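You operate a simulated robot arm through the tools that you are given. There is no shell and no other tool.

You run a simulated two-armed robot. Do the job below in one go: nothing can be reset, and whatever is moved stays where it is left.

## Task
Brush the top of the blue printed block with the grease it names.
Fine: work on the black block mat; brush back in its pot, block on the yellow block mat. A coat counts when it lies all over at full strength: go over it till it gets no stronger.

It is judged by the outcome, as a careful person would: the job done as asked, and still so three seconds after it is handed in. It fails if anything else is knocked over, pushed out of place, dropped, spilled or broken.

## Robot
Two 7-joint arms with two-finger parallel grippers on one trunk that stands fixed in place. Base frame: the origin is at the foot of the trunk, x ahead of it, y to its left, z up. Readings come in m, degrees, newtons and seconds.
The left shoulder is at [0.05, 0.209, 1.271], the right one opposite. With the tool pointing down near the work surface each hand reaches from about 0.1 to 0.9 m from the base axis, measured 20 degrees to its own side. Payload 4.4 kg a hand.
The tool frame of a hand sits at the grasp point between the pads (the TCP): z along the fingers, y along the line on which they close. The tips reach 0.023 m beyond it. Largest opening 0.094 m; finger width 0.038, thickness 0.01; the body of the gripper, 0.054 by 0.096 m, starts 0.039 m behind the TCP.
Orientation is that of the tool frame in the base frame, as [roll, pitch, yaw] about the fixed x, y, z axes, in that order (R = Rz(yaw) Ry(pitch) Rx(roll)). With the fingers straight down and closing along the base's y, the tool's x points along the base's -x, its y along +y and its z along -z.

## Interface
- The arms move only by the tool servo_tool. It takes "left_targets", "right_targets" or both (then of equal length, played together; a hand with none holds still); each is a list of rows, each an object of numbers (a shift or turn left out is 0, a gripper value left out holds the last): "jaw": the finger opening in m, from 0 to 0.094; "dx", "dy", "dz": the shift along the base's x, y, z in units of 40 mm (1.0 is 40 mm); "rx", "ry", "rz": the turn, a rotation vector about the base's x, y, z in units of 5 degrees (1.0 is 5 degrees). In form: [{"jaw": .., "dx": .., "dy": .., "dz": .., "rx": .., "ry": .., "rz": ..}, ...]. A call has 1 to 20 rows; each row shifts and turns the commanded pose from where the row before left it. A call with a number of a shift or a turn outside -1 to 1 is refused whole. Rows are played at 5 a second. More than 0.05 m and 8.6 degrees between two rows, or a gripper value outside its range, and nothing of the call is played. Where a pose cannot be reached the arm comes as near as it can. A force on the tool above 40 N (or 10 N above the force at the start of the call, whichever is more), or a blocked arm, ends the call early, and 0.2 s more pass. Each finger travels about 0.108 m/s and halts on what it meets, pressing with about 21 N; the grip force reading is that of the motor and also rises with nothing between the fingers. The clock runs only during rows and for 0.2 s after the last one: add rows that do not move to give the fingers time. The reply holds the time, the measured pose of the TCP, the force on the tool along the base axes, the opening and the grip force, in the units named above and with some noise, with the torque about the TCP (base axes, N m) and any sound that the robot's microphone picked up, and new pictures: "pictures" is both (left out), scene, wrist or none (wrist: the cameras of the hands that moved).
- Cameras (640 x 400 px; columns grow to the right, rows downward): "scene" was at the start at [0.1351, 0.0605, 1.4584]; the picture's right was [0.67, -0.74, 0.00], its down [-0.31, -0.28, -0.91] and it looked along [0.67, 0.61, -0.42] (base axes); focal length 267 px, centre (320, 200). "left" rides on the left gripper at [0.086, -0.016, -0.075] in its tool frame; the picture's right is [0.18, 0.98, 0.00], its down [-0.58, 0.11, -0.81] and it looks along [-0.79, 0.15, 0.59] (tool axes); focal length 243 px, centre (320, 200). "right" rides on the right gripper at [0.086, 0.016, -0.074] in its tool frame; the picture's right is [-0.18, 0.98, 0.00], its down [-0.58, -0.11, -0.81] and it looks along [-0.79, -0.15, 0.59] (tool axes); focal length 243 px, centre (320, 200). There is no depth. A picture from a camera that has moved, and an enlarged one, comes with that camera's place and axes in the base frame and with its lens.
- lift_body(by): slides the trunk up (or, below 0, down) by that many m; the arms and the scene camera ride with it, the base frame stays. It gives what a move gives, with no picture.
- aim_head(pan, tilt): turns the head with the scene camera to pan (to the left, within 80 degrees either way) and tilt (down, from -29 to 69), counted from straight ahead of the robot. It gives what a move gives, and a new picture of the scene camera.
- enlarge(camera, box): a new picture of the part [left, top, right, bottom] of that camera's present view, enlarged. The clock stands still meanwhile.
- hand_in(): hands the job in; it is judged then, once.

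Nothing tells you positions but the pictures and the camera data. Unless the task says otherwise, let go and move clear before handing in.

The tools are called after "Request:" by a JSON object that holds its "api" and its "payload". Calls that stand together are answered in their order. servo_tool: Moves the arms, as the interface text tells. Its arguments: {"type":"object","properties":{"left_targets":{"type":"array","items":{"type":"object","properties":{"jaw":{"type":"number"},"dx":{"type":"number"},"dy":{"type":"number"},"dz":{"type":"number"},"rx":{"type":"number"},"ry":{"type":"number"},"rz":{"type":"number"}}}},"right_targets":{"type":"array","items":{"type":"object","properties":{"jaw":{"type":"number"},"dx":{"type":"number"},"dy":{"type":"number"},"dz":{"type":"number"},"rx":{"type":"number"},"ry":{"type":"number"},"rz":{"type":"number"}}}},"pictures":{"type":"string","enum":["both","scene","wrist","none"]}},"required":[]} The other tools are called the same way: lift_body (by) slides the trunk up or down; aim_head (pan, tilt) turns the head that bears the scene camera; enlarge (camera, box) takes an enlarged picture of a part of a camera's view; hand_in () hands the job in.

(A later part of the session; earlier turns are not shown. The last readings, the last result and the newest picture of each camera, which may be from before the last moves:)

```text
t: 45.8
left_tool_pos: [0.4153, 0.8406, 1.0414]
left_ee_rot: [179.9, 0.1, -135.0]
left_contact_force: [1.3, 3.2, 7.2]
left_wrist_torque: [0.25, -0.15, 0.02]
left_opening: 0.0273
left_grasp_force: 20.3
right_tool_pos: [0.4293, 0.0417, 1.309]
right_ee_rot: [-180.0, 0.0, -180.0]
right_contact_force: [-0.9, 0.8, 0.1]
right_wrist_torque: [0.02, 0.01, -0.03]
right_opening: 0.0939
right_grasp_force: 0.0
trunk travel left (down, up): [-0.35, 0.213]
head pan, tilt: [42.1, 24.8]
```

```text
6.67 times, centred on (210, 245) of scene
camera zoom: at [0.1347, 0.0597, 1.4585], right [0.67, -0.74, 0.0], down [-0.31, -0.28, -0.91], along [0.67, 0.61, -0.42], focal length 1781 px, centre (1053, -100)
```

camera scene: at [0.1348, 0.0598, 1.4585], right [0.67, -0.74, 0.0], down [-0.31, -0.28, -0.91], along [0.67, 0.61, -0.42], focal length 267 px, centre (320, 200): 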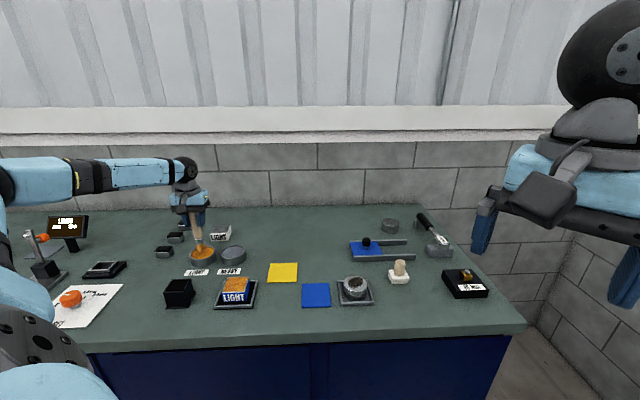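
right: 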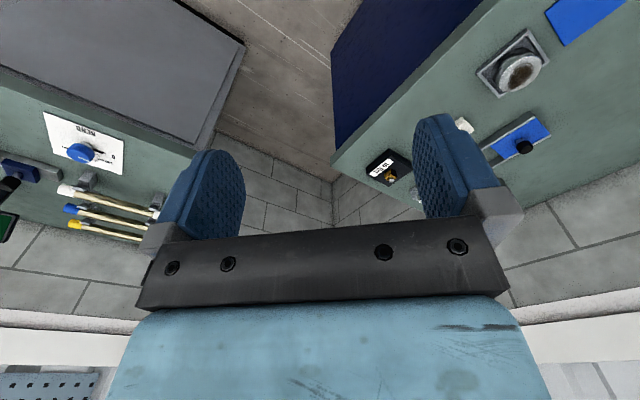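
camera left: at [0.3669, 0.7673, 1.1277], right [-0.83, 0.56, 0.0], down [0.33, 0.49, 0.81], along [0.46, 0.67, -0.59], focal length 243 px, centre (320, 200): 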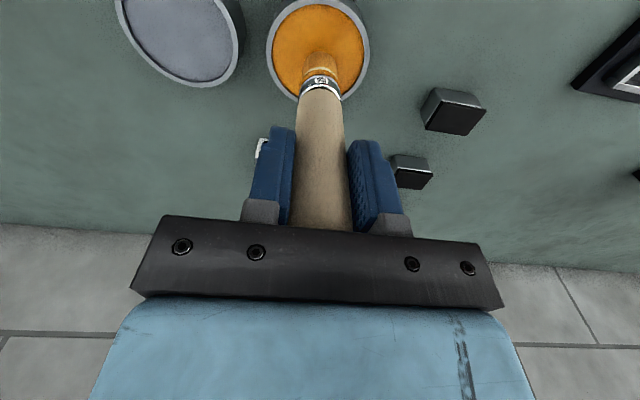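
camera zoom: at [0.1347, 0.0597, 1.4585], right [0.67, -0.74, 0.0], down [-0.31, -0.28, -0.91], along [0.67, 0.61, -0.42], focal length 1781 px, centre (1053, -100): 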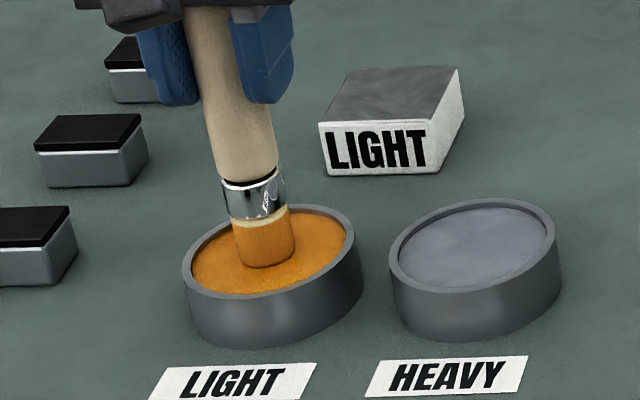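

The brush is loaded again. I'll go back over the block centre and lower to just above contact.

Request:
{"api": "servo_tool", "payload": {"left_targets": [{"dz": 0.3}, {"dz": 0.8}, {"dz": 0.86}, {"dx": -0.03, "dy": -0.5}, {"dx": -0.05, "dy": -0.9}, {"dx": -0.05, "dy": -0.95}, {"dx": -0.05, "dy": -0.95}, {"dx": -0.05, "dy": -0.95}, {"dx": -0.05, "dy": -0.9}, {"dx": -0.03, "dy": -0.48}, {}, {"dz": -0.7}, {"dz": -0.6}, {"dz": -0.25}, {}], "pictures": "wrist"}}

Request:
{"api": "enlarge", "payload": {"camera": "scene", "box": [195, 245, 275, 315]}}

Request:
{"api": "enlarge", "payload": {"camera": "left", "box": [220, 0, 420, 140]}}

```text
t: 49.0
left_tool_pos: [0.4027, 0.6167, 1.057]
left_ee_rot: [179.9, 0.0, -135.0]
left_contact_force: [0.2, 0.4, -0.5]
left_wrist_torque: [0.01, 0.01, 0.01]
left_opening: 0.0274
left_grasp_force: 21.5
right_tool_pos: [0.4303, 0.0416, 1.3087]
right_ee_rot: [180.0, 0.0, -180.0]
right_contact_force: [-0.4, -0.4, 0.6]
right_wrist_torque: [0.03, -0.01, 0.03]
right_opening: 0.0938
right_grasp_force: 0.0
trunk travel left (down, up): [-0.35, 0.213]
head pan, tilt: [42.1, 24.8]
camera left: at [0.3543, 0.5419, 1.1295], right [-0.83, 0.56, 0.0], down [0.33, 0.49, 0.81], along [0.46, 0.67, -0.59], focal length 243 px, centre (320, 200)
```

left: 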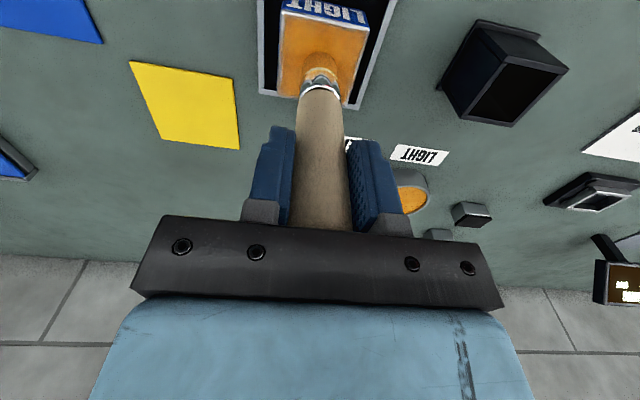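

```text
5.71 times, centred on (235, 280) of scene
camera zoom: at [0.1352, 0.0606, 1.4583], right [0.67, -0.74, 0.0], down [-0.31, -0.28, -0.91], along [0.67, 0.61, -0.42], focal length 1527 px, centre (806, -257)
```

zoom: 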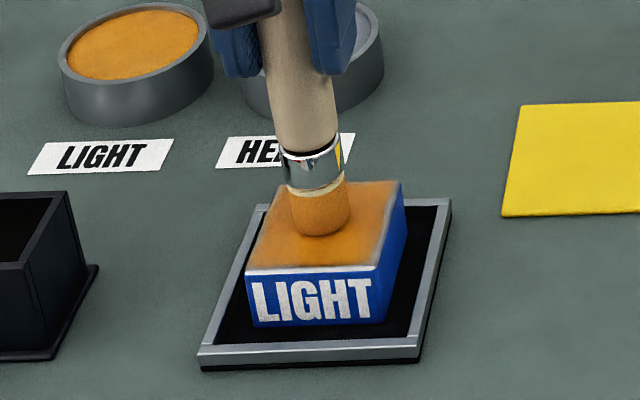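

```text
2.86 times, centred on (320, 70) of left
camera zoom: at [0.3543, 0.5419, 1.1295], right [-0.83, 0.56, 0.0], down [0.33, 0.49, 0.81], along [0.46, 0.67, -0.59], focal length 693 px, centre (320, 571)
```

zoom: 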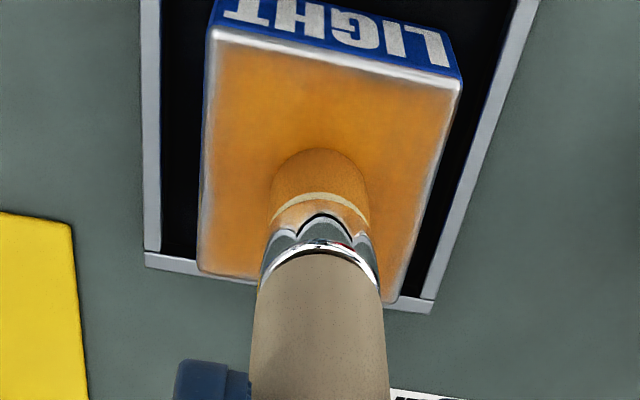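

The freshly loaded brush is exactly over the block centre. I'll make light contact and run a full loop around the borders.

Request:
{"api": "servo_tool", "payload": {"left_targets": [{"dz": -0.025}, {"dx": -0.295}, {"dx": -0.295}, {"dx": -0.284, "dy": -0.01}, {"dx": 0.221, "dy": -0.221}, {"dx": 0.221, "dy": -0.221}, {"dx": 0.221, "dy": -0.221}, {"dx": 0.236, "dy": -0.236}, {"dx": 0.221, "dy": 0.221}, {"dx": 0.221, "dy": 0.221}, {"dx": 0.221, "dy": 0.221}, {"dx": 0.221, "dy": 0.221}, {"dx": -0.221, "dy": 0.221}, {"dx": -0.221, "dy": 0.221}, {"dx": -0.221, "dy": 0.221}, {"dx": -0.221, "dy": 0.221}, {"dx": -0.221, "dy": -0.221}, {"dx": -0.221, "dy": -0.221}, {"dx": -0.221, "dy": -0.221}, {"dx": -0.221, "dy": -0.221}], "pictures": "wrist"}}

Request:
{"api": "enlarge", "payload": {"camera": "scene", "box": [195, 245, 275, 315]}}

Request:
{"api": "enlarge", "payload": {"camera": "left", "box": [220, 0, 420, 140]}}

```text
t: 53.2
left_tool_pos: [0.3686, 0.6139, 1.0556]
left_ee_rot: [180.0, 0.0, -135.0]
left_contact_force: [-1.4, 0.4, 3.3]
left_wrist_torque: [-0.04, 0.0, -0.03]
left_opening: 0.0274
left_grasp_force: 20.3
right_tool_pos: [0.4308, 0.0425, 1.3087]
right_ee_rot: [-180.0, 0.1, -180.0]
right_contact_force: [0.1, 0.2, -0.1]
right_wrist_torque: [-0.02, 0.0, 0.05]
right_opening: 0.0939
right_grasp_force: 0.1
trunk travel left (down, up): [-0.35, 0.213]
head pan, tilt: [42.1, 24.8]
camera left: at [0.3204, 0.54, 1.1286], right [-0.83, 0.56, 0.0], down [0.33, 0.49, 0.81], along [0.46, 0.67, -0.59], focal length 243 px, centre (320, 200)
```

left: 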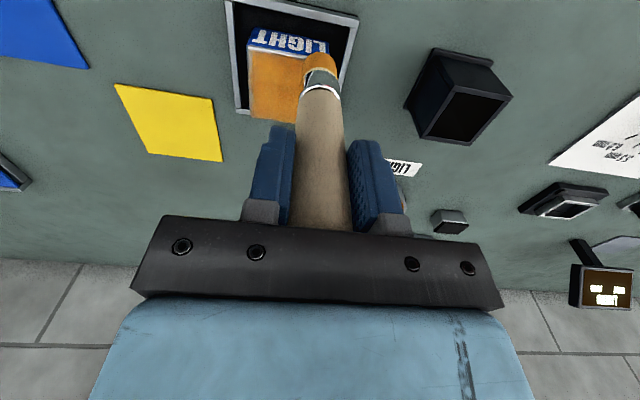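

```text
5.71 times, centred on (235, 280) of scene
camera zoom: at [0.1349, 0.06, 1.4584], right [0.67, -0.74, 0.0], down [-0.31, -0.28, -0.91], along [0.67, 0.61, -0.42], focal length 1527 px, centre (806, -257)
```

zoom: 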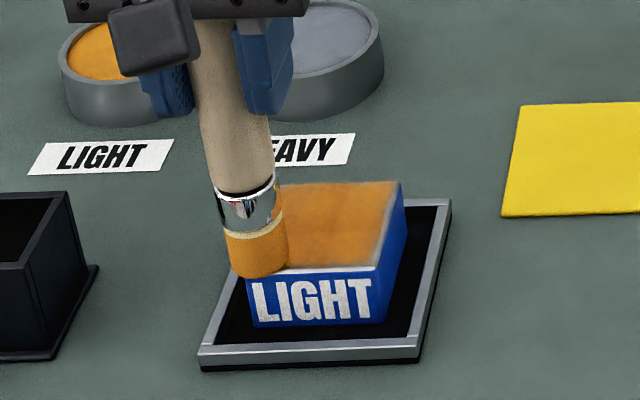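

```text
2.86 times, centred on (320, 70) of left
camera zoom: at [0.3204, 0.54, 1.1286], right [-0.83, 0.56, 0.0], down [0.33, 0.49, 0.81], along [0.46, 0.67, -0.59], focal length 693 px, centre (320, 571)
```

zoom: 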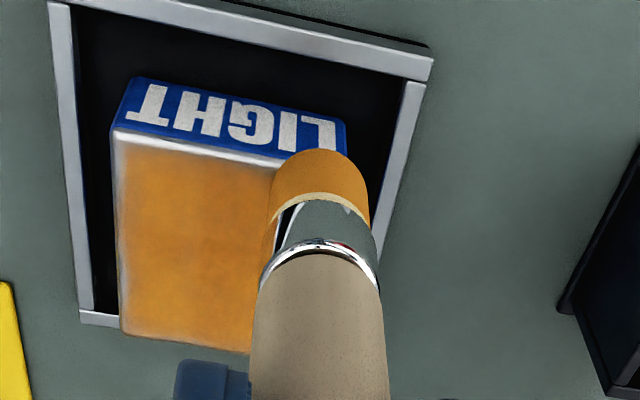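

Edges are filling in. I'll cover the interior with parallel strokes, ending along the right border.

Request:
{"api": "servo_tool", "payload": {"left_targets": [{"dx": 0.221, "dy": -0.221}, {"dx": 0.221, "dy": 0.221}, {"dx": 0.221, "dy": 0.221}, {"dx": 0.221, "dy": 0.221}, {"dx": 0.221, "dy": 0.221}, {"dx": 0.221, "dy": -0.221}, {"dx": -0.221, "dy": -0.221}, {"dx": -0.221, "dy": -0.221}, {"dx": -0.221, "dy": -0.221}, {"dx": -0.221, "dy": -0.221}, {"dx": 0.221, "dy": -0.221}, {"dx": 0.221, "dy": 0.221}, {"dx": 0.221, "dy": 0.221}, {"dx": 0.221, "dy": 0.221}, {"dx": 0.221, "dy": 0.221}, {"dx": 0.221, "dy": -0.221}, {"dx": -0.221, "dy": -0.221}, {"dx": -0.221, "dy": -0.221}, {"dx": -0.221, "dy": -0.221}, {"dx": -0.221, "dy": -0.221}], "pictures": "wrist"}}

Request:
{"api": "enlarge", "payload": {"camera": "scene", "box": [195, 245, 275, 315]}}

Request:
{"api": "enlarge", "payload": {"camera": "left", "box": [220, 0, 420, 140]}}

```text
t: 57.4
left_tool_pos: [0.4042, 0.5793, 1.0553]
left_ee_rot: [179.9, 0.0, -135.1]
left_contact_force: [-0.5, 0.6, 1.6]
left_wrist_torque: [-0.05, 0.12, -0.04]
left_opening: 0.0276
left_grasp_force: 20.8
right_tool_pos: [0.432, 0.0425, 1.3082]
right_ee_rot: [180.0, 0.0, -180.0]
right_contact_force: [-0.8, 0.1, 0.4]
right_wrist_torque: [0.03, -0.02, -0.02]
right_opening: 0.094
right_grasp_force: 0.0
trunk travel left (down, up): [-0.35, 0.213]
head pan, tilt: [42.1, 24.8]
camera left: at [0.3554, 0.5049, 1.1286], right [-0.83, 0.56, 0.0], down [0.33, 0.49, 0.81], along [0.46, 0.67, -0.59], focal length 243 px, centre (320, 200)
```

left: 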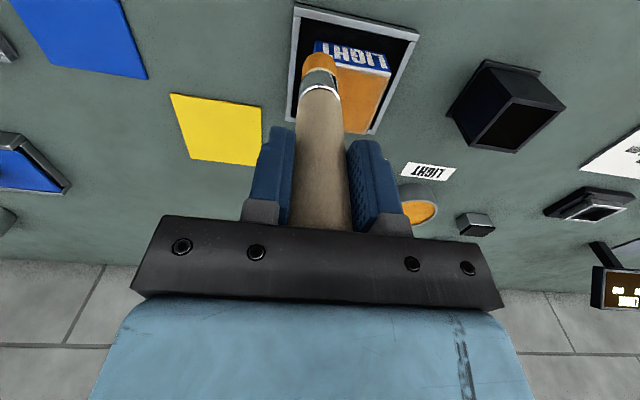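

```text
5.71 times, centred on (235, 280) of scene
camera zoom: at [0.135, 0.0604, 1.4583], right [0.67, -0.74, 0.0], down [-0.31, -0.28, -0.91], along [0.67, 0.61, -0.42], focal length 1527 px, centre (806, -257)
```

zoom: 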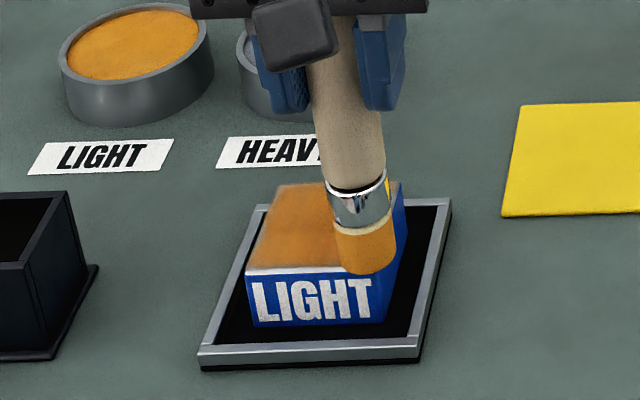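

```text
2.86 times, centred on (320, 70) of left
camera zoom: at [0.3554, 0.5049, 1.1286], right [-0.83, 0.56, 0.0], down [0.33, 0.49, 0.81], along [0.46, 0.67, -0.59], focal length 693 px, centre (320, 571)
```

zoom: 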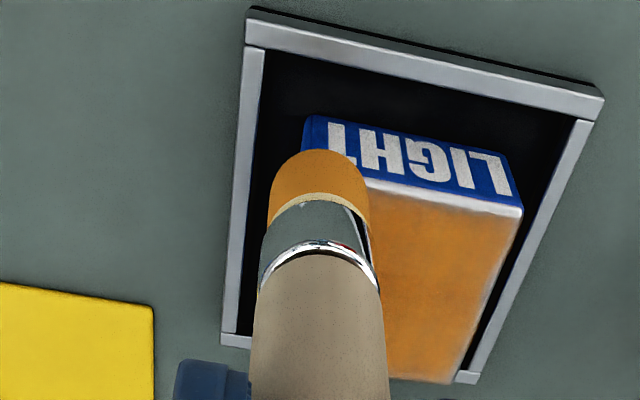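

Just the very edges still look a shade lighter. I'll make another border loop with the brush centre nearly on the edges, then lift off to inspect.

Request:
{"api": "servo_tool", "payload": {"left_targets": [{"dx": -0.071, "dy": -0.071}, {"dx": -0.245, "dy": 0.245}, {"dx": -0.245, "dy": 0.245}, {"dx": -0.245, "dy": 0.245}, {"dx": -0.245, "dy": 0.245}, {"dx": 0.25, "dy": 0.25}, {"dx": 0.25, "dy": 0.25}, {"dx": 0.25, "dy": 0.25}, {"dx": 0.25, "dy": 0.25}, {"dx": 0.256, "dy": -0.256}, {"dx": 0.256, "dy": -0.256}, {"dx": 0.256, "dy": -0.256}, {"dx": 0.256, "dy": -0.256}, {"dx": -0.25, "dy": -0.25}, {"dx": -0.25, "dy": -0.25}, {"dx": -0.25, "dy": -0.25}, {"dx": -0.25, "dy": -0.25}, {"dz": 0.5}, {"dz": 0.9}, {}], "pictures": "wrist"}}

Request:
{"api": "enlarge", "payload": {"camera": "scene", "box": [205, 255, 265, 315]}}

Request:
{"api": "enlarge", "payload": {"camera": "left", "box": [220, 0, 420, 140]}}

```text
t: 61.6
left_tool_pos: [0.4039, 0.5752, 1.1097]
left_ee_rot: [-180.0, 0.0, -135.0]
left_contact_force: [0.2, 0.7, -0.7]
left_wrist_torque: [-0.01, 0.01, -0.01]
left_opening: 0.0273
left_grasp_force: 21.1
right_tool_pos: [0.4321, 0.044, 1.3082]
right_ee_rot: [-180.0, 0.0, -180.0]
right_contact_force: [-0.4, -0.4, 1.1]
right_wrist_torque: [0.01, 0.0, 0.03]
right_opening: 0.0938
right_grasp_force: 0.1
trunk travel left (down, up): [-0.35, 0.213]
head pan, tilt: [42.1, 24.8]
camera left: at [0.3545, 0.5007, 1.1844], right [-0.83, 0.56, 0.0], down [0.33, 0.49, 0.81], along [0.46, 0.67, -0.59], focal length 243 px, centre (320, 200)
```

left: 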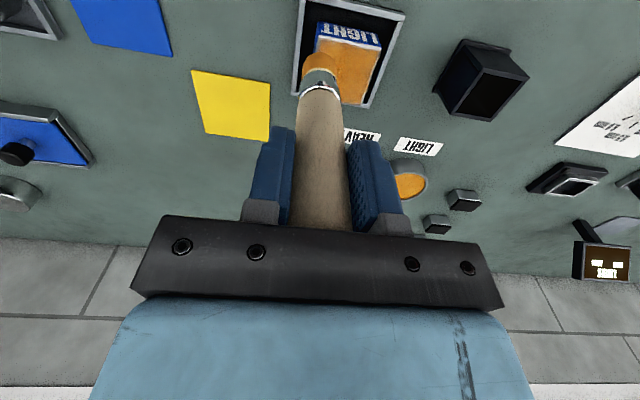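

```text
6.67 times, centred on (235, 285) of scene
camera zoom: at [0.1357, 0.0614, 1.4582], right [0.67, -0.74, 0.0], down [-0.31, -0.28, -0.91], along [0.67, 0.61, -0.42], focal length 1781 px, centre (887, -367)
```

zoom: 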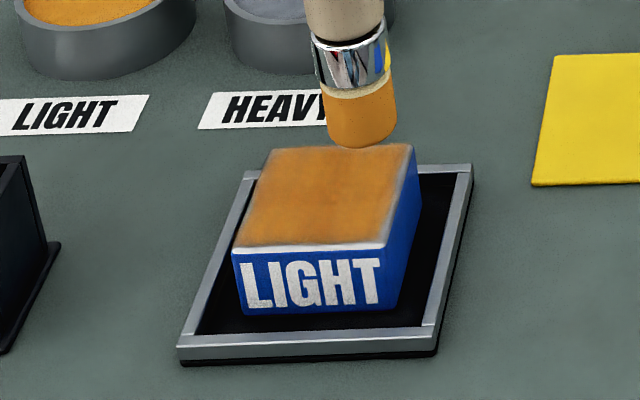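

```text
2.86 times, centred on (320, 70) of left
camera zoom: at [0.3545, 0.5007, 1.1844], right [-0.83, 0.56, 0.0], down [0.33, 0.49, 0.81], along [0.46, 0.67, -0.59], focal length 693 px, centre (320, 571)
```

zoom: 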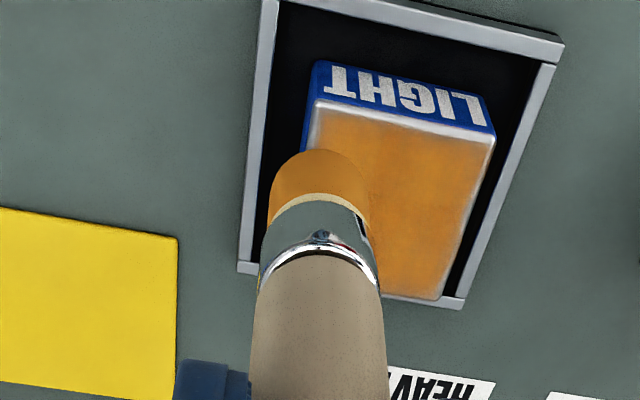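

The coat is even with no bare spots. To make sure it's at full strength, I'll re-dip once more and make another complete pass.

Request:
{"api": "servo_tool", "payload": {"left_targets": [{"dz": 0.175, "dx": 0.02, "dy": 0.4}, {"dx": 0.04, "dy": 0.85}, {"dx": 0.045, "dy": 0.95}, {"dx": 0.045, "dy": 0.95}, {"dx": 0.045, "dy": 0.95}, {"dx": 0.045, "dy": 0.95}, {"dx": 0.04, "dy": 0.95}, {"dx": 0.0325, "dy": 0.655}, {}, {"dz": -0.8}, {"dz": -0.8}, {"dz": -0.25}, {"dz": -0.1}, {}, {}], "pictures": "wrist"}}

Request:
{"api": "enlarge", "payload": {"camera": "scene", "box": [180, 225, 280, 315]}}

Request:
{"api": "enlarge", "payload": {"camera": "scene", "box": [215, 265, 260, 305]}}

```text
t: 64.8
left_tool_pos: [0.4165, 0.8413, 1.0416]
left_ee_rot: [179.9, 0.1, -135.0]
left_contact_force: [0.6, 2.8, 7.3]
left_wrist_torque: [0.2, -0.06, -0.02]
left_opening: 0.0274
left_grasp_force: 21.1
right_tool_pos: [0.4301, 0.0426, 1.3083]
right_ee_rot: [179.9, 0.0, 180.0]
right_contact_force: [0.0, -0.2, 0.3]
right_wrist_torque: [0.02, -0.01, -0.03]
right_opening: 0.094
right_grasp_force: 0.1
trunk travel left (down, up): [-0.35, 0.213]
head pan, tilt: [42.1, 24.8]
camera left: at [0.3672, 0.7668, 1.1143], right [-0.83, 0.56, 0.0], down [0.33, 0.49, 0.81], along [0.46, 0.67, -0.59], focal length 243 px, centre (320, 200)
```

left: 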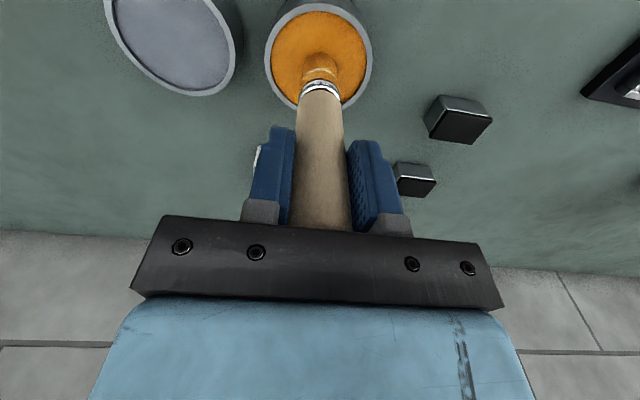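

```text
4.44 times, centred on (230, 270) of scene
camera zoom: at [0.1347, 0.0596, 1.4585], right [0.67, -0.74, 0.0], down [-0.31, -0.28, -0.91], along [0.67, 0.61, -0.42], focal length 1188 px, centre (720, -111)
```

zoom: 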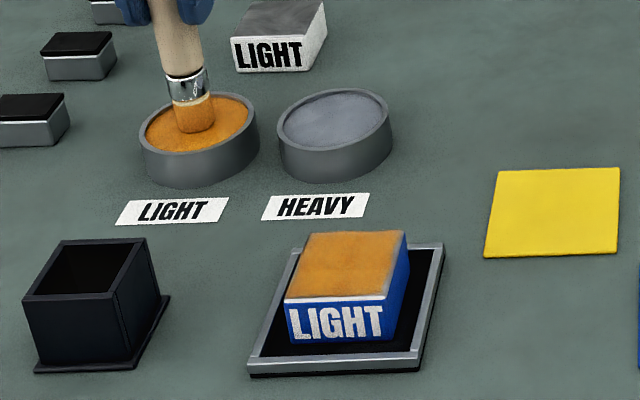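

```text
10.00 times, centred on (238, 285) of scene
camera zoom: at [0.1347, 0.0596, 1.4585], right [0.67, -0.74, 0.0], down [-0.31, -0.28, -0.91], along [0.67, 0.61, -0.42], focal length 2672 px, centre (1145, -650)
```

zoom: 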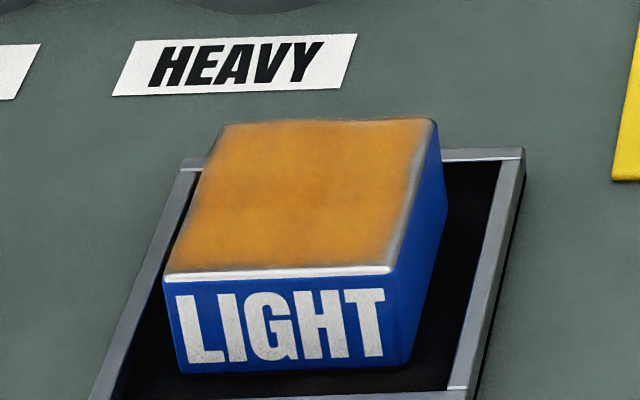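

The brush is loaded once more. The coat is even apart from a faint fade right at the edges, so I'll return to the block and give the borders extra attention.

Request:
{"api": "servo_tool", "payload": {"left_targets": [{"dz": 0.3}, {"dz": 0.8}, {"dz": 0.85}, {"dx": -0.0275, "dy": -0.5}, {"dx": -0.045, "dy": -0.9}, {"dx": -0.05, "dy": -0.95}, {"dx": -0.05, "dy": -0.95}, {"dx": -0.05, "dy": -0.95}, {"dx": -0.045, "dy": -0.9}, {"dx": -0.03, "dy": -0.4925}, {}, {"dz": -0.7}, {"dz": -0.6}, {"dz": -0.25}, {"dz": -0.025}, {}], "pictures": "none"}}

Request:
{"api": "enlarge", "payload": {"camera": "left", "box": [220, 0, 420, 140]}}

```text
t: 68.2
left_tool_pos: [0.4046, 0.6159, 1.055]
left_ee_rot: [-180.0, 0.1, -135.0]
left_contact_force: [0.1, 0.5, 2.7]
left_wrist_torque: [0.04, -0.03, 0.02]
left_opening: 0.0276
left_grasp_force: 21.4
right_tool_pos: [0.4316, 0.0416, 1.3084]
right_ee_rot: [-179.9, 0.0, -180.0]
right_contact_force: [0.7, -0.3, 0.2]
right_wrist_torque: [0.03, -0.02, -0.04]
right_opening: 0.0939
right_grasp_force: 0.1
trunk travel left (down, up): [-0.35, 0.213]
head pan, tilt: [42.1, 24.8]
```

```text
2.86 times, centred on (320, 70) of left
camera zoom: at [0.3552, 0.5411, 1.1284], right [-0.83, 0.56, 0.0], down [0.33, 0.49, 0.81], along [0.46, 0.67, -0.59], focal length 693 px, centre (320, 571)
```

zoom: 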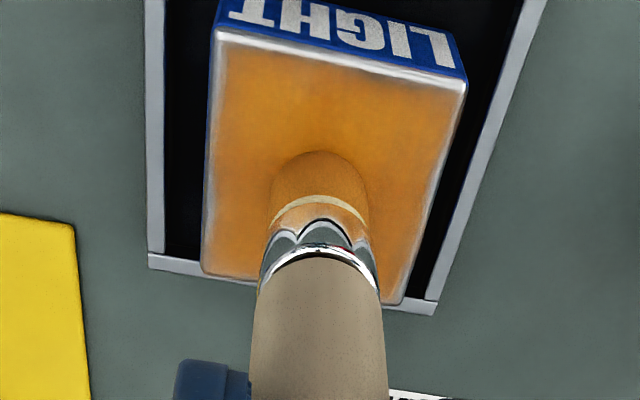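

Contact is light and centred. I'll run the border loop again with the fresh load.

Request:
{"api": "servo_tool", "payload": {"left_targets": [{"dx": -0.256, "dz": -0.01}, {"dx": -0.256}, {"dx": -0.256}, {"dx": -0.256}, {"dx": 0.256, "dy": -0.256}, {"dx": 0.256, "dy": -0.256}, {"dx": 0.256, "dy": -0.256}, {"dx": 0.256, "dy": -0.256}, {"dx": 0.256, "dy": 0.256}, {"dx": 0.256, "dy": 0.256}, {"dx": 0.256, "dy": 0.256}, {"dx": 0.256, "dy": 0.256}, {"dx": -0.256, "dy": 0.256}, {"dx": -0.256, "dy": 0.256}, {"dx": -0.256, "dy": 0.256}, {"dx": -0.256, "dy": 0.256}, {"dx": -0.256, "dy": -0.256}, {"dx": -0.256, "dy": -0.256}, {"dx": -0.256, "dy": -0.256}, {"dx": -0.256, "dy": -0.256}], "pictures": "none"}}

Request:
{"api": "enlarge", "payload": {"camera": "left", "box": [220, 0, 420, 140]}}

Request:
{"api": "enlarge", "payload": {"camera": "scene", "box": [215, 265, 260, 305]}}

```text
t: 72.4
left_tool_pos: [0.3621, 0.6135, 1.0566]
left_ee_rot: [-180.0, 0.1, -135.0]
left_contact_force: [-0.7, 0.3, 7.1]
left_wrist_torque: [-0.03, -0.11, 0.0]
left_opening: 0.0274
left_grasp_force: 21.4
right_tool_pos: [0.4303, 0.0411, 1.3089]
right_ee_rot: [-179.9, 0.0, -179.9]
right_contact_force: [0.3, 0.3, -0.5]
right_wrist_torque: [-0.01, -0.02, -0.02]
right_opening: 0.0937
right_grasp_force: 0.0
trunk travel left (down, up): [-0.35, 0.213]
head pan, tilt: [42.1, 24.8]
```

```text
2.86 times, centred on (320, 70) of left
camera zoom: at [0.3136, 0.5403, 1.1283], right [-0.82, 0.57, 0.0], down [0.33, 0.49, 0.81], along [0.46, 0.67, -0.59], focal length 693 px, centre (320, 571)
```

zoom: 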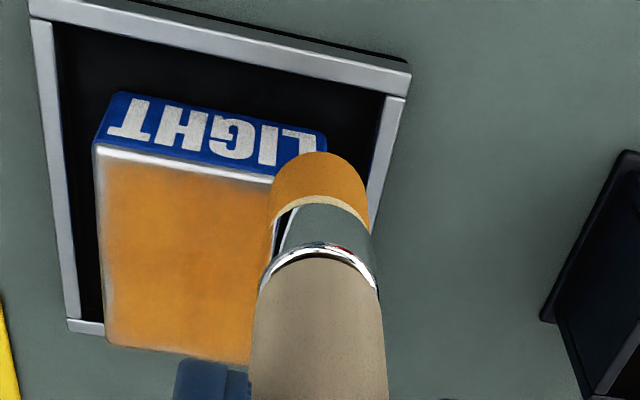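

```text
10.00 times, centred on (238, 285) of scene
camera zoom: at [0.1346, 0.0598, 1.4584], right [0.67, -0.74, 0.0], down [-0.31, -0.28, -0.91], along [0.67, 0.61, -0.42], focal length 2672 px, centre (1145, -650)
```

zoom: 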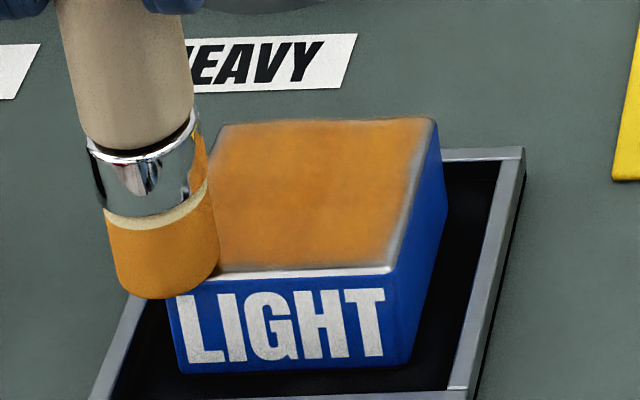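

The borders look the same as before this pass, so they're at or near full strength. I'll finish with interior strokes.

Request:
{"api": "servo_tool", "payload": {"left_targets": [{"dx": 0.256, "dy": -0.256}, {"dx": 0.256, "dy": 0.256}, {"dx": 0.256, "dy": 0.256}, {"dx": 0.256, "dy": 0.256}, {"dx": 0.256, "dy": 0.256}, {"dx": 0.256, "dy": -0.256}, {"dx": -0.256, "dy": -0.256}, {"dx": -0.256, "dy": -0.256}, {"dx": -0.256, "dy": -0.256}, {"dx": -0.256, "dy": -0.256}, {"dx": 0.256, "dy": -0.256}, {"dx": 0.256, "dy": 0.256}, {"dx": 0.256, "dy": 0.256}, {"dx": 0.256, "dy": 0.256}, {"dx": 0.256, "dy": 0.256}, {"dx": 0.256, "dy": -0.256}, {"dx": -0.256, "dy": -0.256}, {"dx": -0.256, "dy": -0.256}, {"dx": -0.256, "dy": -0.256}, {"dx": -0.256, "dy": -0.256}], "pictures": "none"}}

Request:
{"api": "enlarge", "payload": {"camera": "left", "box": [220, 0, 420, 140]}}

Request:
{"api": "enlarge", "payload": {"camera": "scene", "box": [215, 265, 260, 305]}}

```text
t: 76.6
left_tool_pos: [0.4024, 0.5749, 1.0547]
left_ee_rot: [179.9, 0.1, -135.0]
left_contact_force: [-0.8, 0.4, 7.9]
left_wrist_torque: [0.09, 0.13, 0.04]
left_opening: 0.0273
left_grasp_force: 20.8
right_tool_pos: [0.4299, 0.0415, 1.3079]
right_ee_rot: [180.0, 0.0, 180.0]
right_contact_force: [0.4, -0.2, -0.2]
right_wrist_torque: [0.0, 0.01, -0.03]
right_opening: 0.0939
right_grasp_force: 0.1
trunk travel left (down, up): [-0.35, 0.213]
head pan, tilt: [42.1, 24.8]
```

```text
2.86 times, centred on (320, 70) of left
camera zoom: at [0.3545, 0.4998, 1.1281], right [-0.83, 0.56, 0.0], down [0.33, 0.49, 0.81], along [0.46, 0.67, -0.59], focal length 693 px, centre (320, 571)
```

zoom: 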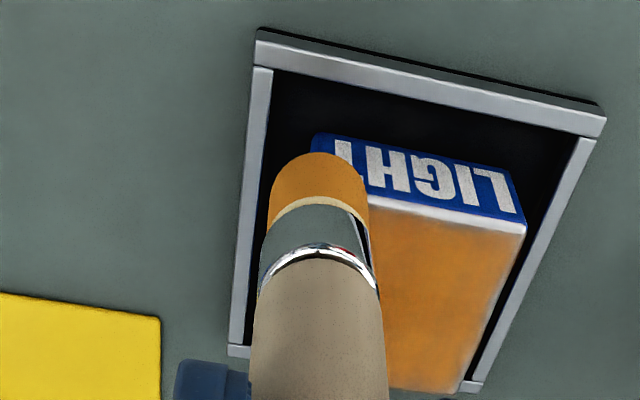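

```text
10.00 times, centred on (238, 285) of scene
camera zoom: at [0.1346, 0.0598, 1.4584], right [0.67, -0.74, 0.0], down [-0.31, -0.28, -0.91], along [0.67, 0.61, -0.42], focal length 2672 px, centre (1145, -650)
```

zoom: 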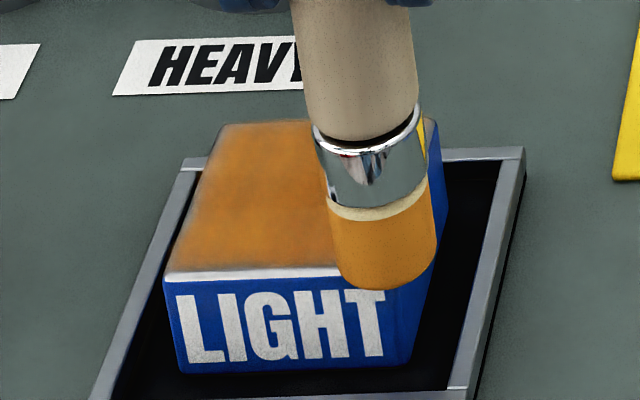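

The strength looks steady. For certainty I'll make one last set of crossing strokes, then lift off and inspect the full face.

Request:
{"api": "servo_tool", "payload": {"left_targets": [{"dx": -0.256, "dy": 0.256}, {"dx": -0.256, "dy": 0.256}, {"dx": -0.256, "dy": 0.256}, {"dx": -0.256, "dy": 0.256}, {"dx": 0.256, "dy": 0.256}, {"dx": 0.256, "dy": -0.256}, {"dx": 0.256, "dy": -0.256}, {"dx": 0.256, "dy": -0.256}, {"dx": 0.256, "dy": -0.256}, {"dx": 0.256, "dy": 0.256}, {"dx": -0.256, "dy": 0.256}, {"dx": -0.256, "dy": 0.256}, {"dx": -0.256, "dy": 0.256}, {"dx": -0.256, "dy": 0.256}, {"dx": 0.256, "dy": 0.256}, {"dx": 0.256, "dy": -0.256}, {"dx": 0.256, "dy": -0.256}, {"dx": 0.256, "dy": -0.256}, {"dx": 0.256, "dy": -0.256}], "pictures": "none"}}

Request:
{"api": "servo_tool", "payload": {"left_targets": [{"dx": 0.25, "dy": 0.25}, {"dx": -0.256, "dy": 0.256}, {"dx": -0.256, "dy": 0.256}, {"dx": -0.256, "dy": 0.256}, {"dx": -0.256, "dy": 0.256}, {"dz": 0.5}, {"dz": 1.0}, {"dz": 0.3, "dx": -0.4, "dy": 0.4}, {"dx": -0.6, "dy": 0.6}, {}], "pictures": "both"}}

Request:
{"api": "enlarge", "payload": {"camera": "scene", "box": [215, 265, 260, 305]}}

Request:
{"api": "enlarge", "payload": {"camera": "left", "box": [120, 0, 320, 140]}}

```text
t: 80.6
left_tool_pos: [0.4338, 0.6051, 1.0552]
left_ee_rot: [179.9, 0.1, -134.9]
left_contact_force: [-1.2, 1.1, 5.6]
left_wrist_torque: [0.1, 0.24, -0.06]
left_opening: 0.0274
left_grasp_force: 20.6
right_tool_pos: [0.4308, 0.0421, 1.309]
right_ee_rot: [179.9, 0.0, 180.0]
right_contact_force: [0.8, 0.0, 0.2]
right_wrist_torque: [0.0, 0.02, 0.0]
right_opening: 0.094
right_grasp_force: 0.0
trunk travel left (down, up): [-0.35, 0.213]
head pan, tilt: [42.1, 24.8]
```

```text
t: 82.8
left_tool_pos: [0.3634, 0.6969, 1.1276]
left_ee_rot: [179.8, 0.0, -135.0]
left_contact_force: [0.8, 0.5, -0.1]
left_wrist_torque: [-0.03, -0.03, -0.02]
left_opening: 0.0273
left_grasp_force: 20.6
right_tool_pos: [0.4315, 0.0427, 1.3077]
right_ee_rot: [180.0, -0.1, -180.0]
right_contact_force: [-0.3, 0.3, -0.4]
right_wrist_torque: [-0.04, 0.0, 0.01]
right_opening: 0.0938
right_grasp_force: 0.1
trunk travel left (down, up): [-0.35, 0.213]
head pan, tilt: [42.1, 24.8]
camera scene: at [0.1359, 0.0607, 1.4582], right [0.67, -0.74, 0.0], down [-0.31, -0.28, -0.91], along [0.67, 0.61, -0.42], focal length 267 px, centre (320, 200)
camera left: at [0.3153, 0.6222, 1.1999], right [-0.83, 0.56, 0.0], down [0.33, 0.49, 0.81], along [0.46, 0.67, -0.59], focal length 243 px, centre (320, 200)
```

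scene: 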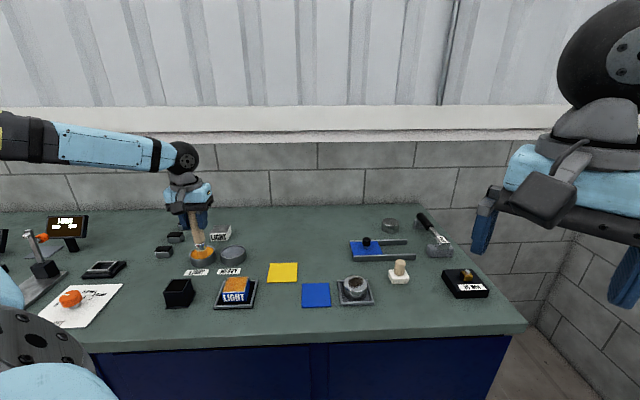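
left: 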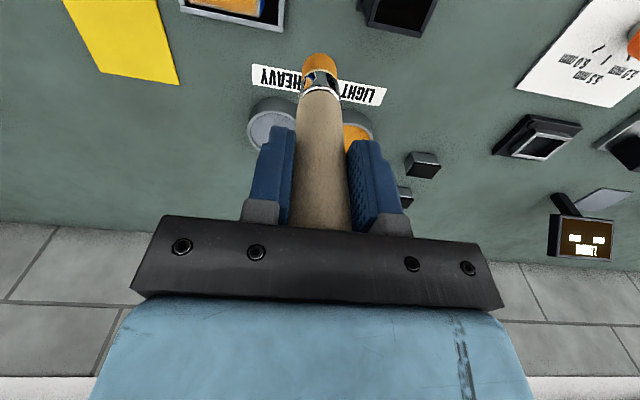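

```text
10.00 times, centred on (238, 285) of scene
camera zoom: at [0.1359, 0.0607, 1.4582], right [0.67, -0.74, 0.0], down [-0.31, -0.28, -0.91], along [0.67, 0.61, -0.42], focal length 2672 px, centre (1145, -650)
```

zoom: 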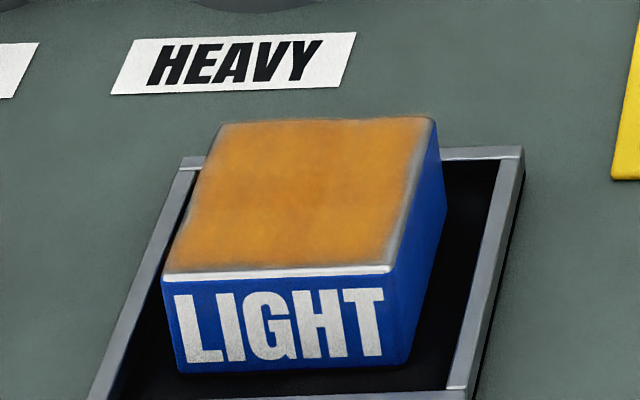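

```text
2.86 times, centred on (220, 70) of left
camera zoom: at [0.3153, 0.6222, 1.1999], right [-0.83, 0.56, 0.0], down [0.33, 0.49, 0.81], along [0.46, 0.67, -0.59], focal length 693 px, centre (606, 571)
```

zoom: 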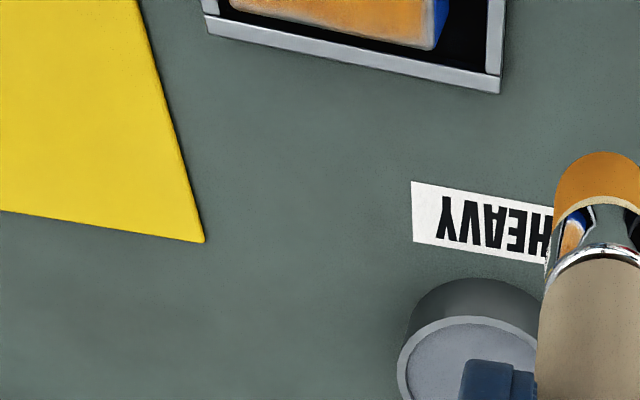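

The coat looks identical to before the last pass, so it has stopped getting stronger. I'll look closely once more before putting the brush back.

Request:
{"api": "enlarge", "payload": {"camera": "scene", "box": [224, 272, 250, 290]}}

Request:
{"api": "enlarge", "payload": {"camera": "scene", "box": [150, 235, 230, 315]}}

```text
16.00 times, centred on (237, 281) of scene
camera zoom: at [0.1359, 0.0607, 1.4582], right [0.67, -0.74, 0.0], down [-0.31, -0.28, -0.91], along [0.67, 0.61, -0.42], focal length 4275 px, centre (1648, -1096)
```

zoom: 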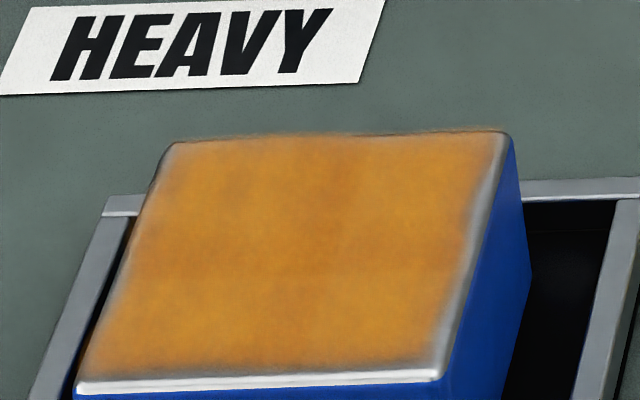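

```text
5.00 times, centred on (190, 275) of scene
camera zoom: at [0.1359, 0.0607, 1.4582], right [0.67, -0.74, 0.0], down [-0.31, -0.28, -0.91], along [0.67, 0.61, -0.42], focal length 1336 px, centre (970, -175)
```

zoom: 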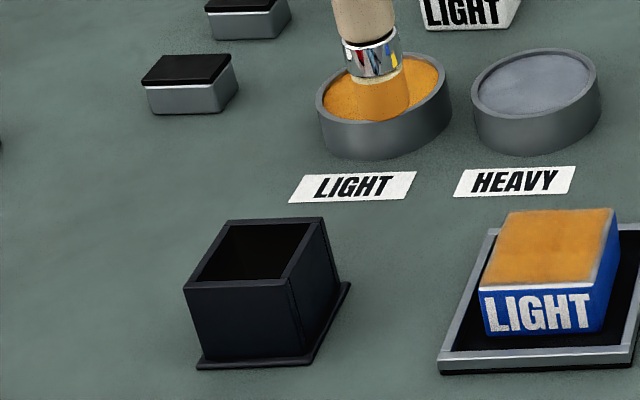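

The coat is uniform right to a thin soft margin on all sides. Now I'll take the brush back over its pot and check alignment.

Request:
{"api": "servo_tool", "payload": {"left_targets": [{"dx": -0.4, "dy": 0.095}, {"dx": -0.6, "dy": 0.145}, {"dx": -0.5, "dy": 0.12}, {"dx": -0.32, "dy": 0.075}, {}, {}], "pictures": "wrist"}}

Request:
{"api": "enlarge", "payload": {"camera": "scene", "box": [140, 225, 220, 315]}}

Request:
{"api": "enlarge", "payload": {"camera": "left", "box": [220, 0, 420, 140]}}

```text
t: 84.2
left_tool_pos: [0.2906, 0.7144, 1.1274]
left_ee_rot: [179.9, 0.1, -135.0]
left_contact_force: [1.0, -0.2, -0.7]
left_wrist_torque: [-0.02, 0.02, 0.03]
left_opening: 0.0274
left_grasp_force: 20.5
right_tool_pos: [0.4299, 0.0428, 1.3078]
right_ee_rot: [180.0, 0.0, -180.0]
right_contact_force: [0.7, -0.9, 0.1]
right_wrist_torque: [0.01, -0.04, 0.01]
right_opening: 0.0943
right_grasp_force: 0.1
trunk travel left (down, up): [-0.35, 0.213]
head pan, tilt: [42.1, 24.8]
camera left: at [0.2422, 0.6399, 1.2001], right [-0.83, 0.56, 0.0], down [0.33, 0.49, 0.81], along [0.46, 0.67, -0.59], focal length 243 px, centre (320, 200)
```

left: 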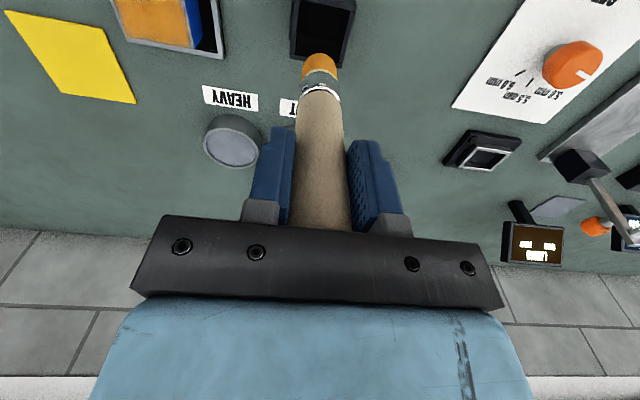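

```text
4.44 times, centred on (180, 270) of scene
camera zoom: at [0.135, 0.0605, 1.4584], right [0.67, -0.74, 0.0], down [-0.31, -0.28, -0.91], along [0.67, 0.61, -0.42], focal length 1188 px, centre (942, -111)
```

zoom: 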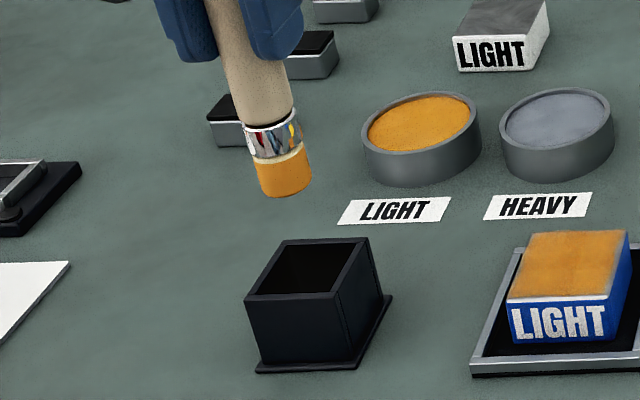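

```text
2.86 times, centred on (320, 70) of left
camera zoom: at [0.2422, 0.6399, 1.2001], right [-0.83, 0.56, 0.0], down [0.33, 0.49, 0.81], along [0.46, 0.67, -0.59], focal length 693 px, centre (320, 571)
```

zoom: 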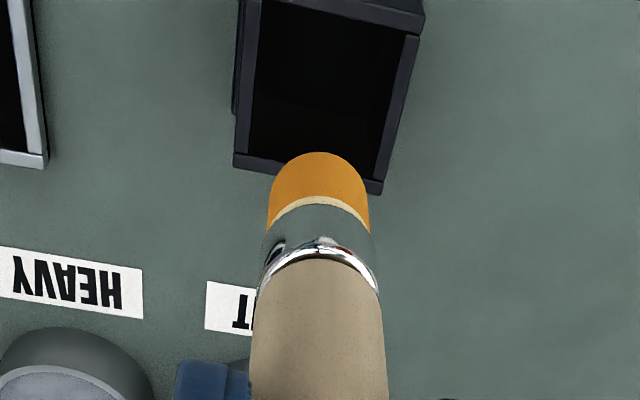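

The brush is lined up over the pot opening. I'll lower to the pot's mouth first, check, then insert.

Request:
{"api": "servo_tool", "payload": {"left_targets": [{"dz": -0.6}, {"dz": -0.6}, {"dz": -0.4}, {}], "pictures": "none"}}

Request:
{"api": "enlarge", "payload": {"camera": "scene", "box": [140, 245, 220, 315]}}

Request:
{"api": "enlarge", "payload": {"camera": "left", "box": [220, 0, 420, 140]}}

```text
t: 85.2
left_tool_pos: [0.2902, 0.7124, 1.0615]
left_ee_rot: [179.9, 0.1, -135.0]
left_contact_force: [0.5, -0.8, -0.8]
left_wrist_torque: [0.02, 0.02, 0.03]
left_opening: 0.0274
left_grasp_force: 21.2
right_tool_pos: [0.4303, 0.043, 1.3086]
right_ee_rot: [180.0, 0.1, 180.0]
right_contact_force: [0.3, 0.3, -0.3]
right_wrist_torque: [0.0, 0.05, 0.0]
right_opening: 0.0941
right_grasp_force: 0.0
trunk travel left (down, up): [-0.35, 0.213]
head pan, tilt: [42.1, 24.8]
```

```text
5.71 times, centred on (180, 280) of scene
camera zoom: at [0.135, 0.0604, 1.4584], right [0.67, -0.74, 0.0], down [-0.31, -0.28, -0.91], along [0.67, 0.61, -0.42], focal length 1527 px, centre (1120, -257)
```

zoom: 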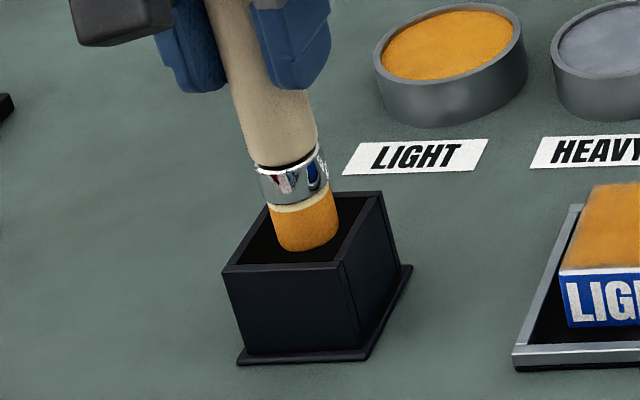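

```text
2.86 times, centred on (320, 70) of left
camera zoom: at [0.2418, 0.6391, 1.1356], right [-0.83, 0.56, 0.0], down [0.33, 0.49, 0.81], along [0.46, 0.67, -0.59], focal length 693 px, centre (320, 571)
```

zoom: 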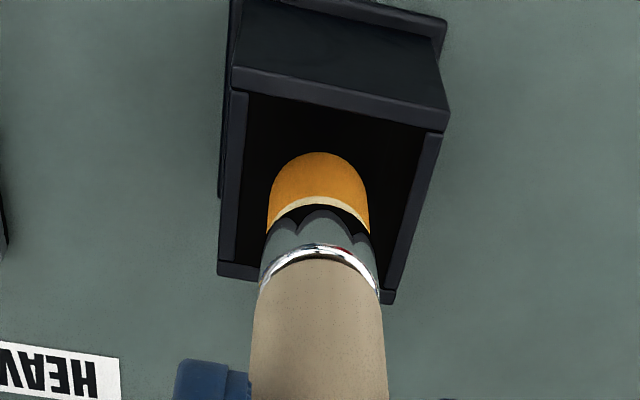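

The bristles are entering the pot centrally. I'll continue down and feel for the pot floor.

Request:
{"api": "servo_tool", "payload": {"left_targets": [{"dz": -0.35}, {"dz": -0.35}, {"dz": -0.2}, {}], "pictures": "none"}}

Request:
{"api": "servo_tool", "payload": {"left_targets": [{"dz": -0.05}, {"dz": -0.05}, {}], "pictures": "none"}}

Request:
{"api": "enlarge", "payload": {"camera": "scene", "box": [140, 245, 220, 315]}}

```text
t: 86.2
left_tool_pos: [0.2897, 0.7127, 1.0264]
left_ee_rot: [179.9, 0.1, -135.0]
left_contact_force: [1.1, 0.1, -1.2]
left_wrist_torque: [0.0, -0.01, -0.03]
left_opening: 0.0274
left_grasp_force: 20.9
right_tool_pos: [0.4306, 0.0417, 1.309]
right_ee_rot: [179.9, 0.0, 180.0]
right_contact_force: [-0.3, -0.5, -0.3]
right_wrist_torque: [-0.04, 0.03, 0.01]
right_opening: 0.0939
right_grasp_force: 0.1
trunk travel left (down, up): [-0.35, 0.213]
head pan, tilt: [42.1, 24.8]
```

```text
t: 87.0
left_tool_pos: [0.2916, 0.7141, 1.023]
left_ee_rot: [179.9, 0.1, -134.9]
left_contact_force: [-0.3, -0.3, -0.7]
left_wrist_torque: [0.0, 0.0, 0.03]
left_opening: 0.0273
left_grasp_force: 21.0
right_tool_pos: [0.431, 0.0423, 1.308]
right_ee_rot: [-180.0, 0.0, -180.0]
right_contact_force: [0.7, 0.4, -0.1]
right_wrist_torque: [-0.03, -0.01, -0.01]
right_opening: 0.094
right_grasp_force: 0.1
trunk travel left (down, up): [-0.35, 0.213]
head pan, tilt: [42.1, 24.8]
```

```text
5.71 times, centred on (180, 280) of scene
camera zoom: at [0.1351, 0.0606, 1.4584], right [0.67, -0.74, 0.0], down [-0.31, -0.28, -0.91], along [0.67, 0.61, -0.42], focal length 1527 px, centre (1120, -257)
```

zoom: 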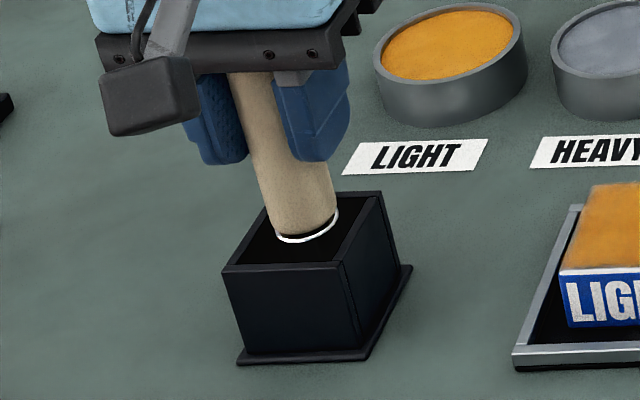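

It's nearly at its original depth. I'll take small steps until it rests on the floor.

Request:
{"api": "servo_tool", "payload": {"left_targets": [{"dz": -0.04}, {}], "pictures": "none"}}

Request:
{"api": "servo_tool", "payload": {"left_targets": [{"dz": -0.03}, {}], "pictures": "none"}}

Request:
{"api": "servo_tool", "payload": {"left_targets": [{"dz": -0.03}, {}], "pictures": "none"}}

```text
t: 87.6
left_tool_pos: [0.2908, 0.7146, 1.0219]
left_ee_rot: [179.8, 0.1, -134.9]
left_contact_force: [-1.2, 0.1, -1.2]
left_wrist_torque: [-0.02, 0.0, -0.01]
left_opening: 0.0273
left_grasp_force: 21.1
right_tool_pos: [0.4308, 0.0412, 1.3077]
right_ee_rot: [-180.0, 0.0, -179.8]
right_contact_force: [0.4, -0.3, -0.2]
right_wrist_torque: [-0.04, -0.01, -0.02]
right_opening: 0.0939
right_grasp_force: 0.0
trunk travel left (down, up): [-0.35, 0.213]
head pan, tilt: [42.1, 24.8]
```

```text
t: 88.2
left_tool_pos: [0.2905, 0.7136, 1.0201]
left_ee_rot: [-180.0, 0.2, -135.1]
left_contact_force: [0.3, 0.3, -1.0]
left_wrist_torque: [-0.03, 0.0, 0.0]
left_opening: 0.0275
left_grasp_force: 20.5
right_tool_pos: [0.4306, 0.0434, 1.31]
right_ee_rot: [-180.0, 0.1, 179.9]
right_contact_force: [-0.6, -0.6, 0.3]
right_wrist_torque: [0.02, -0.01, 0.01]
right_opening: 0.0941
right_grasp_force: 0.0
trunk travel left (down, up): [-0.35, 0.213]
head pan, tilt: [42.1, 24.8]
```

```text
t: 88.8
left_tool_pos: [0.2898, 0.7149, 1.0198]
left_ee_rot: [179.9, 0.1, -135.0]
left_contact_force: [-0.6, 0.3, 0.6]
left_wrist_torque: [-0.03, 0.02, 0.02]
left_opening: 0.0273
left_grasp_force: 21.2
right_tool_pos: [0.4307, 0.0433, 1.3093]
right_ee_rot: [-180.0, 0.0, -180.0]
right_contact_force: [0.3, 0.3, -0.2]
right_wrist_torque: [0.0, -0.01, 0.01]
right_opening: 0.094
right_grasp_force: 0.0
trunk travel left (down, up): [-0.35, 0.213]
head pan, tilt: [42.1, 24.8]
```

Request:
{"api": "servo_tool", "payload": {"left_targets": [{"dz": -0.02}, {}], "pictures": "none"}}

```text
t: 89.4
left_tool_pos: [0.2913, 0.7132, 1.0205]
left_ee_rot: [179.9, 0.2, -135.1]
left_contact_force: [1.5, 1.8, 5.3]
left_wrist_torque: [0.05, -0.08, -0.01]
left_opening: 0.0274
left_grasp_force: 21.1
right_tool_pos: [0.4318, 0.0416, 1.3087]
right_ee_rot: [180.0, 0.0, -179.9]
right_contact_force: [-0.1, 0.3, -0.4]
right_wrist_torque: [0.01, -0.03, 0.02]
right_opening: 0.0944
right_grasp_force: 0.0
trunk travel left (down, up): [-0.35, 0.213]
head pan, tilt: [42.1, 24.8]
```

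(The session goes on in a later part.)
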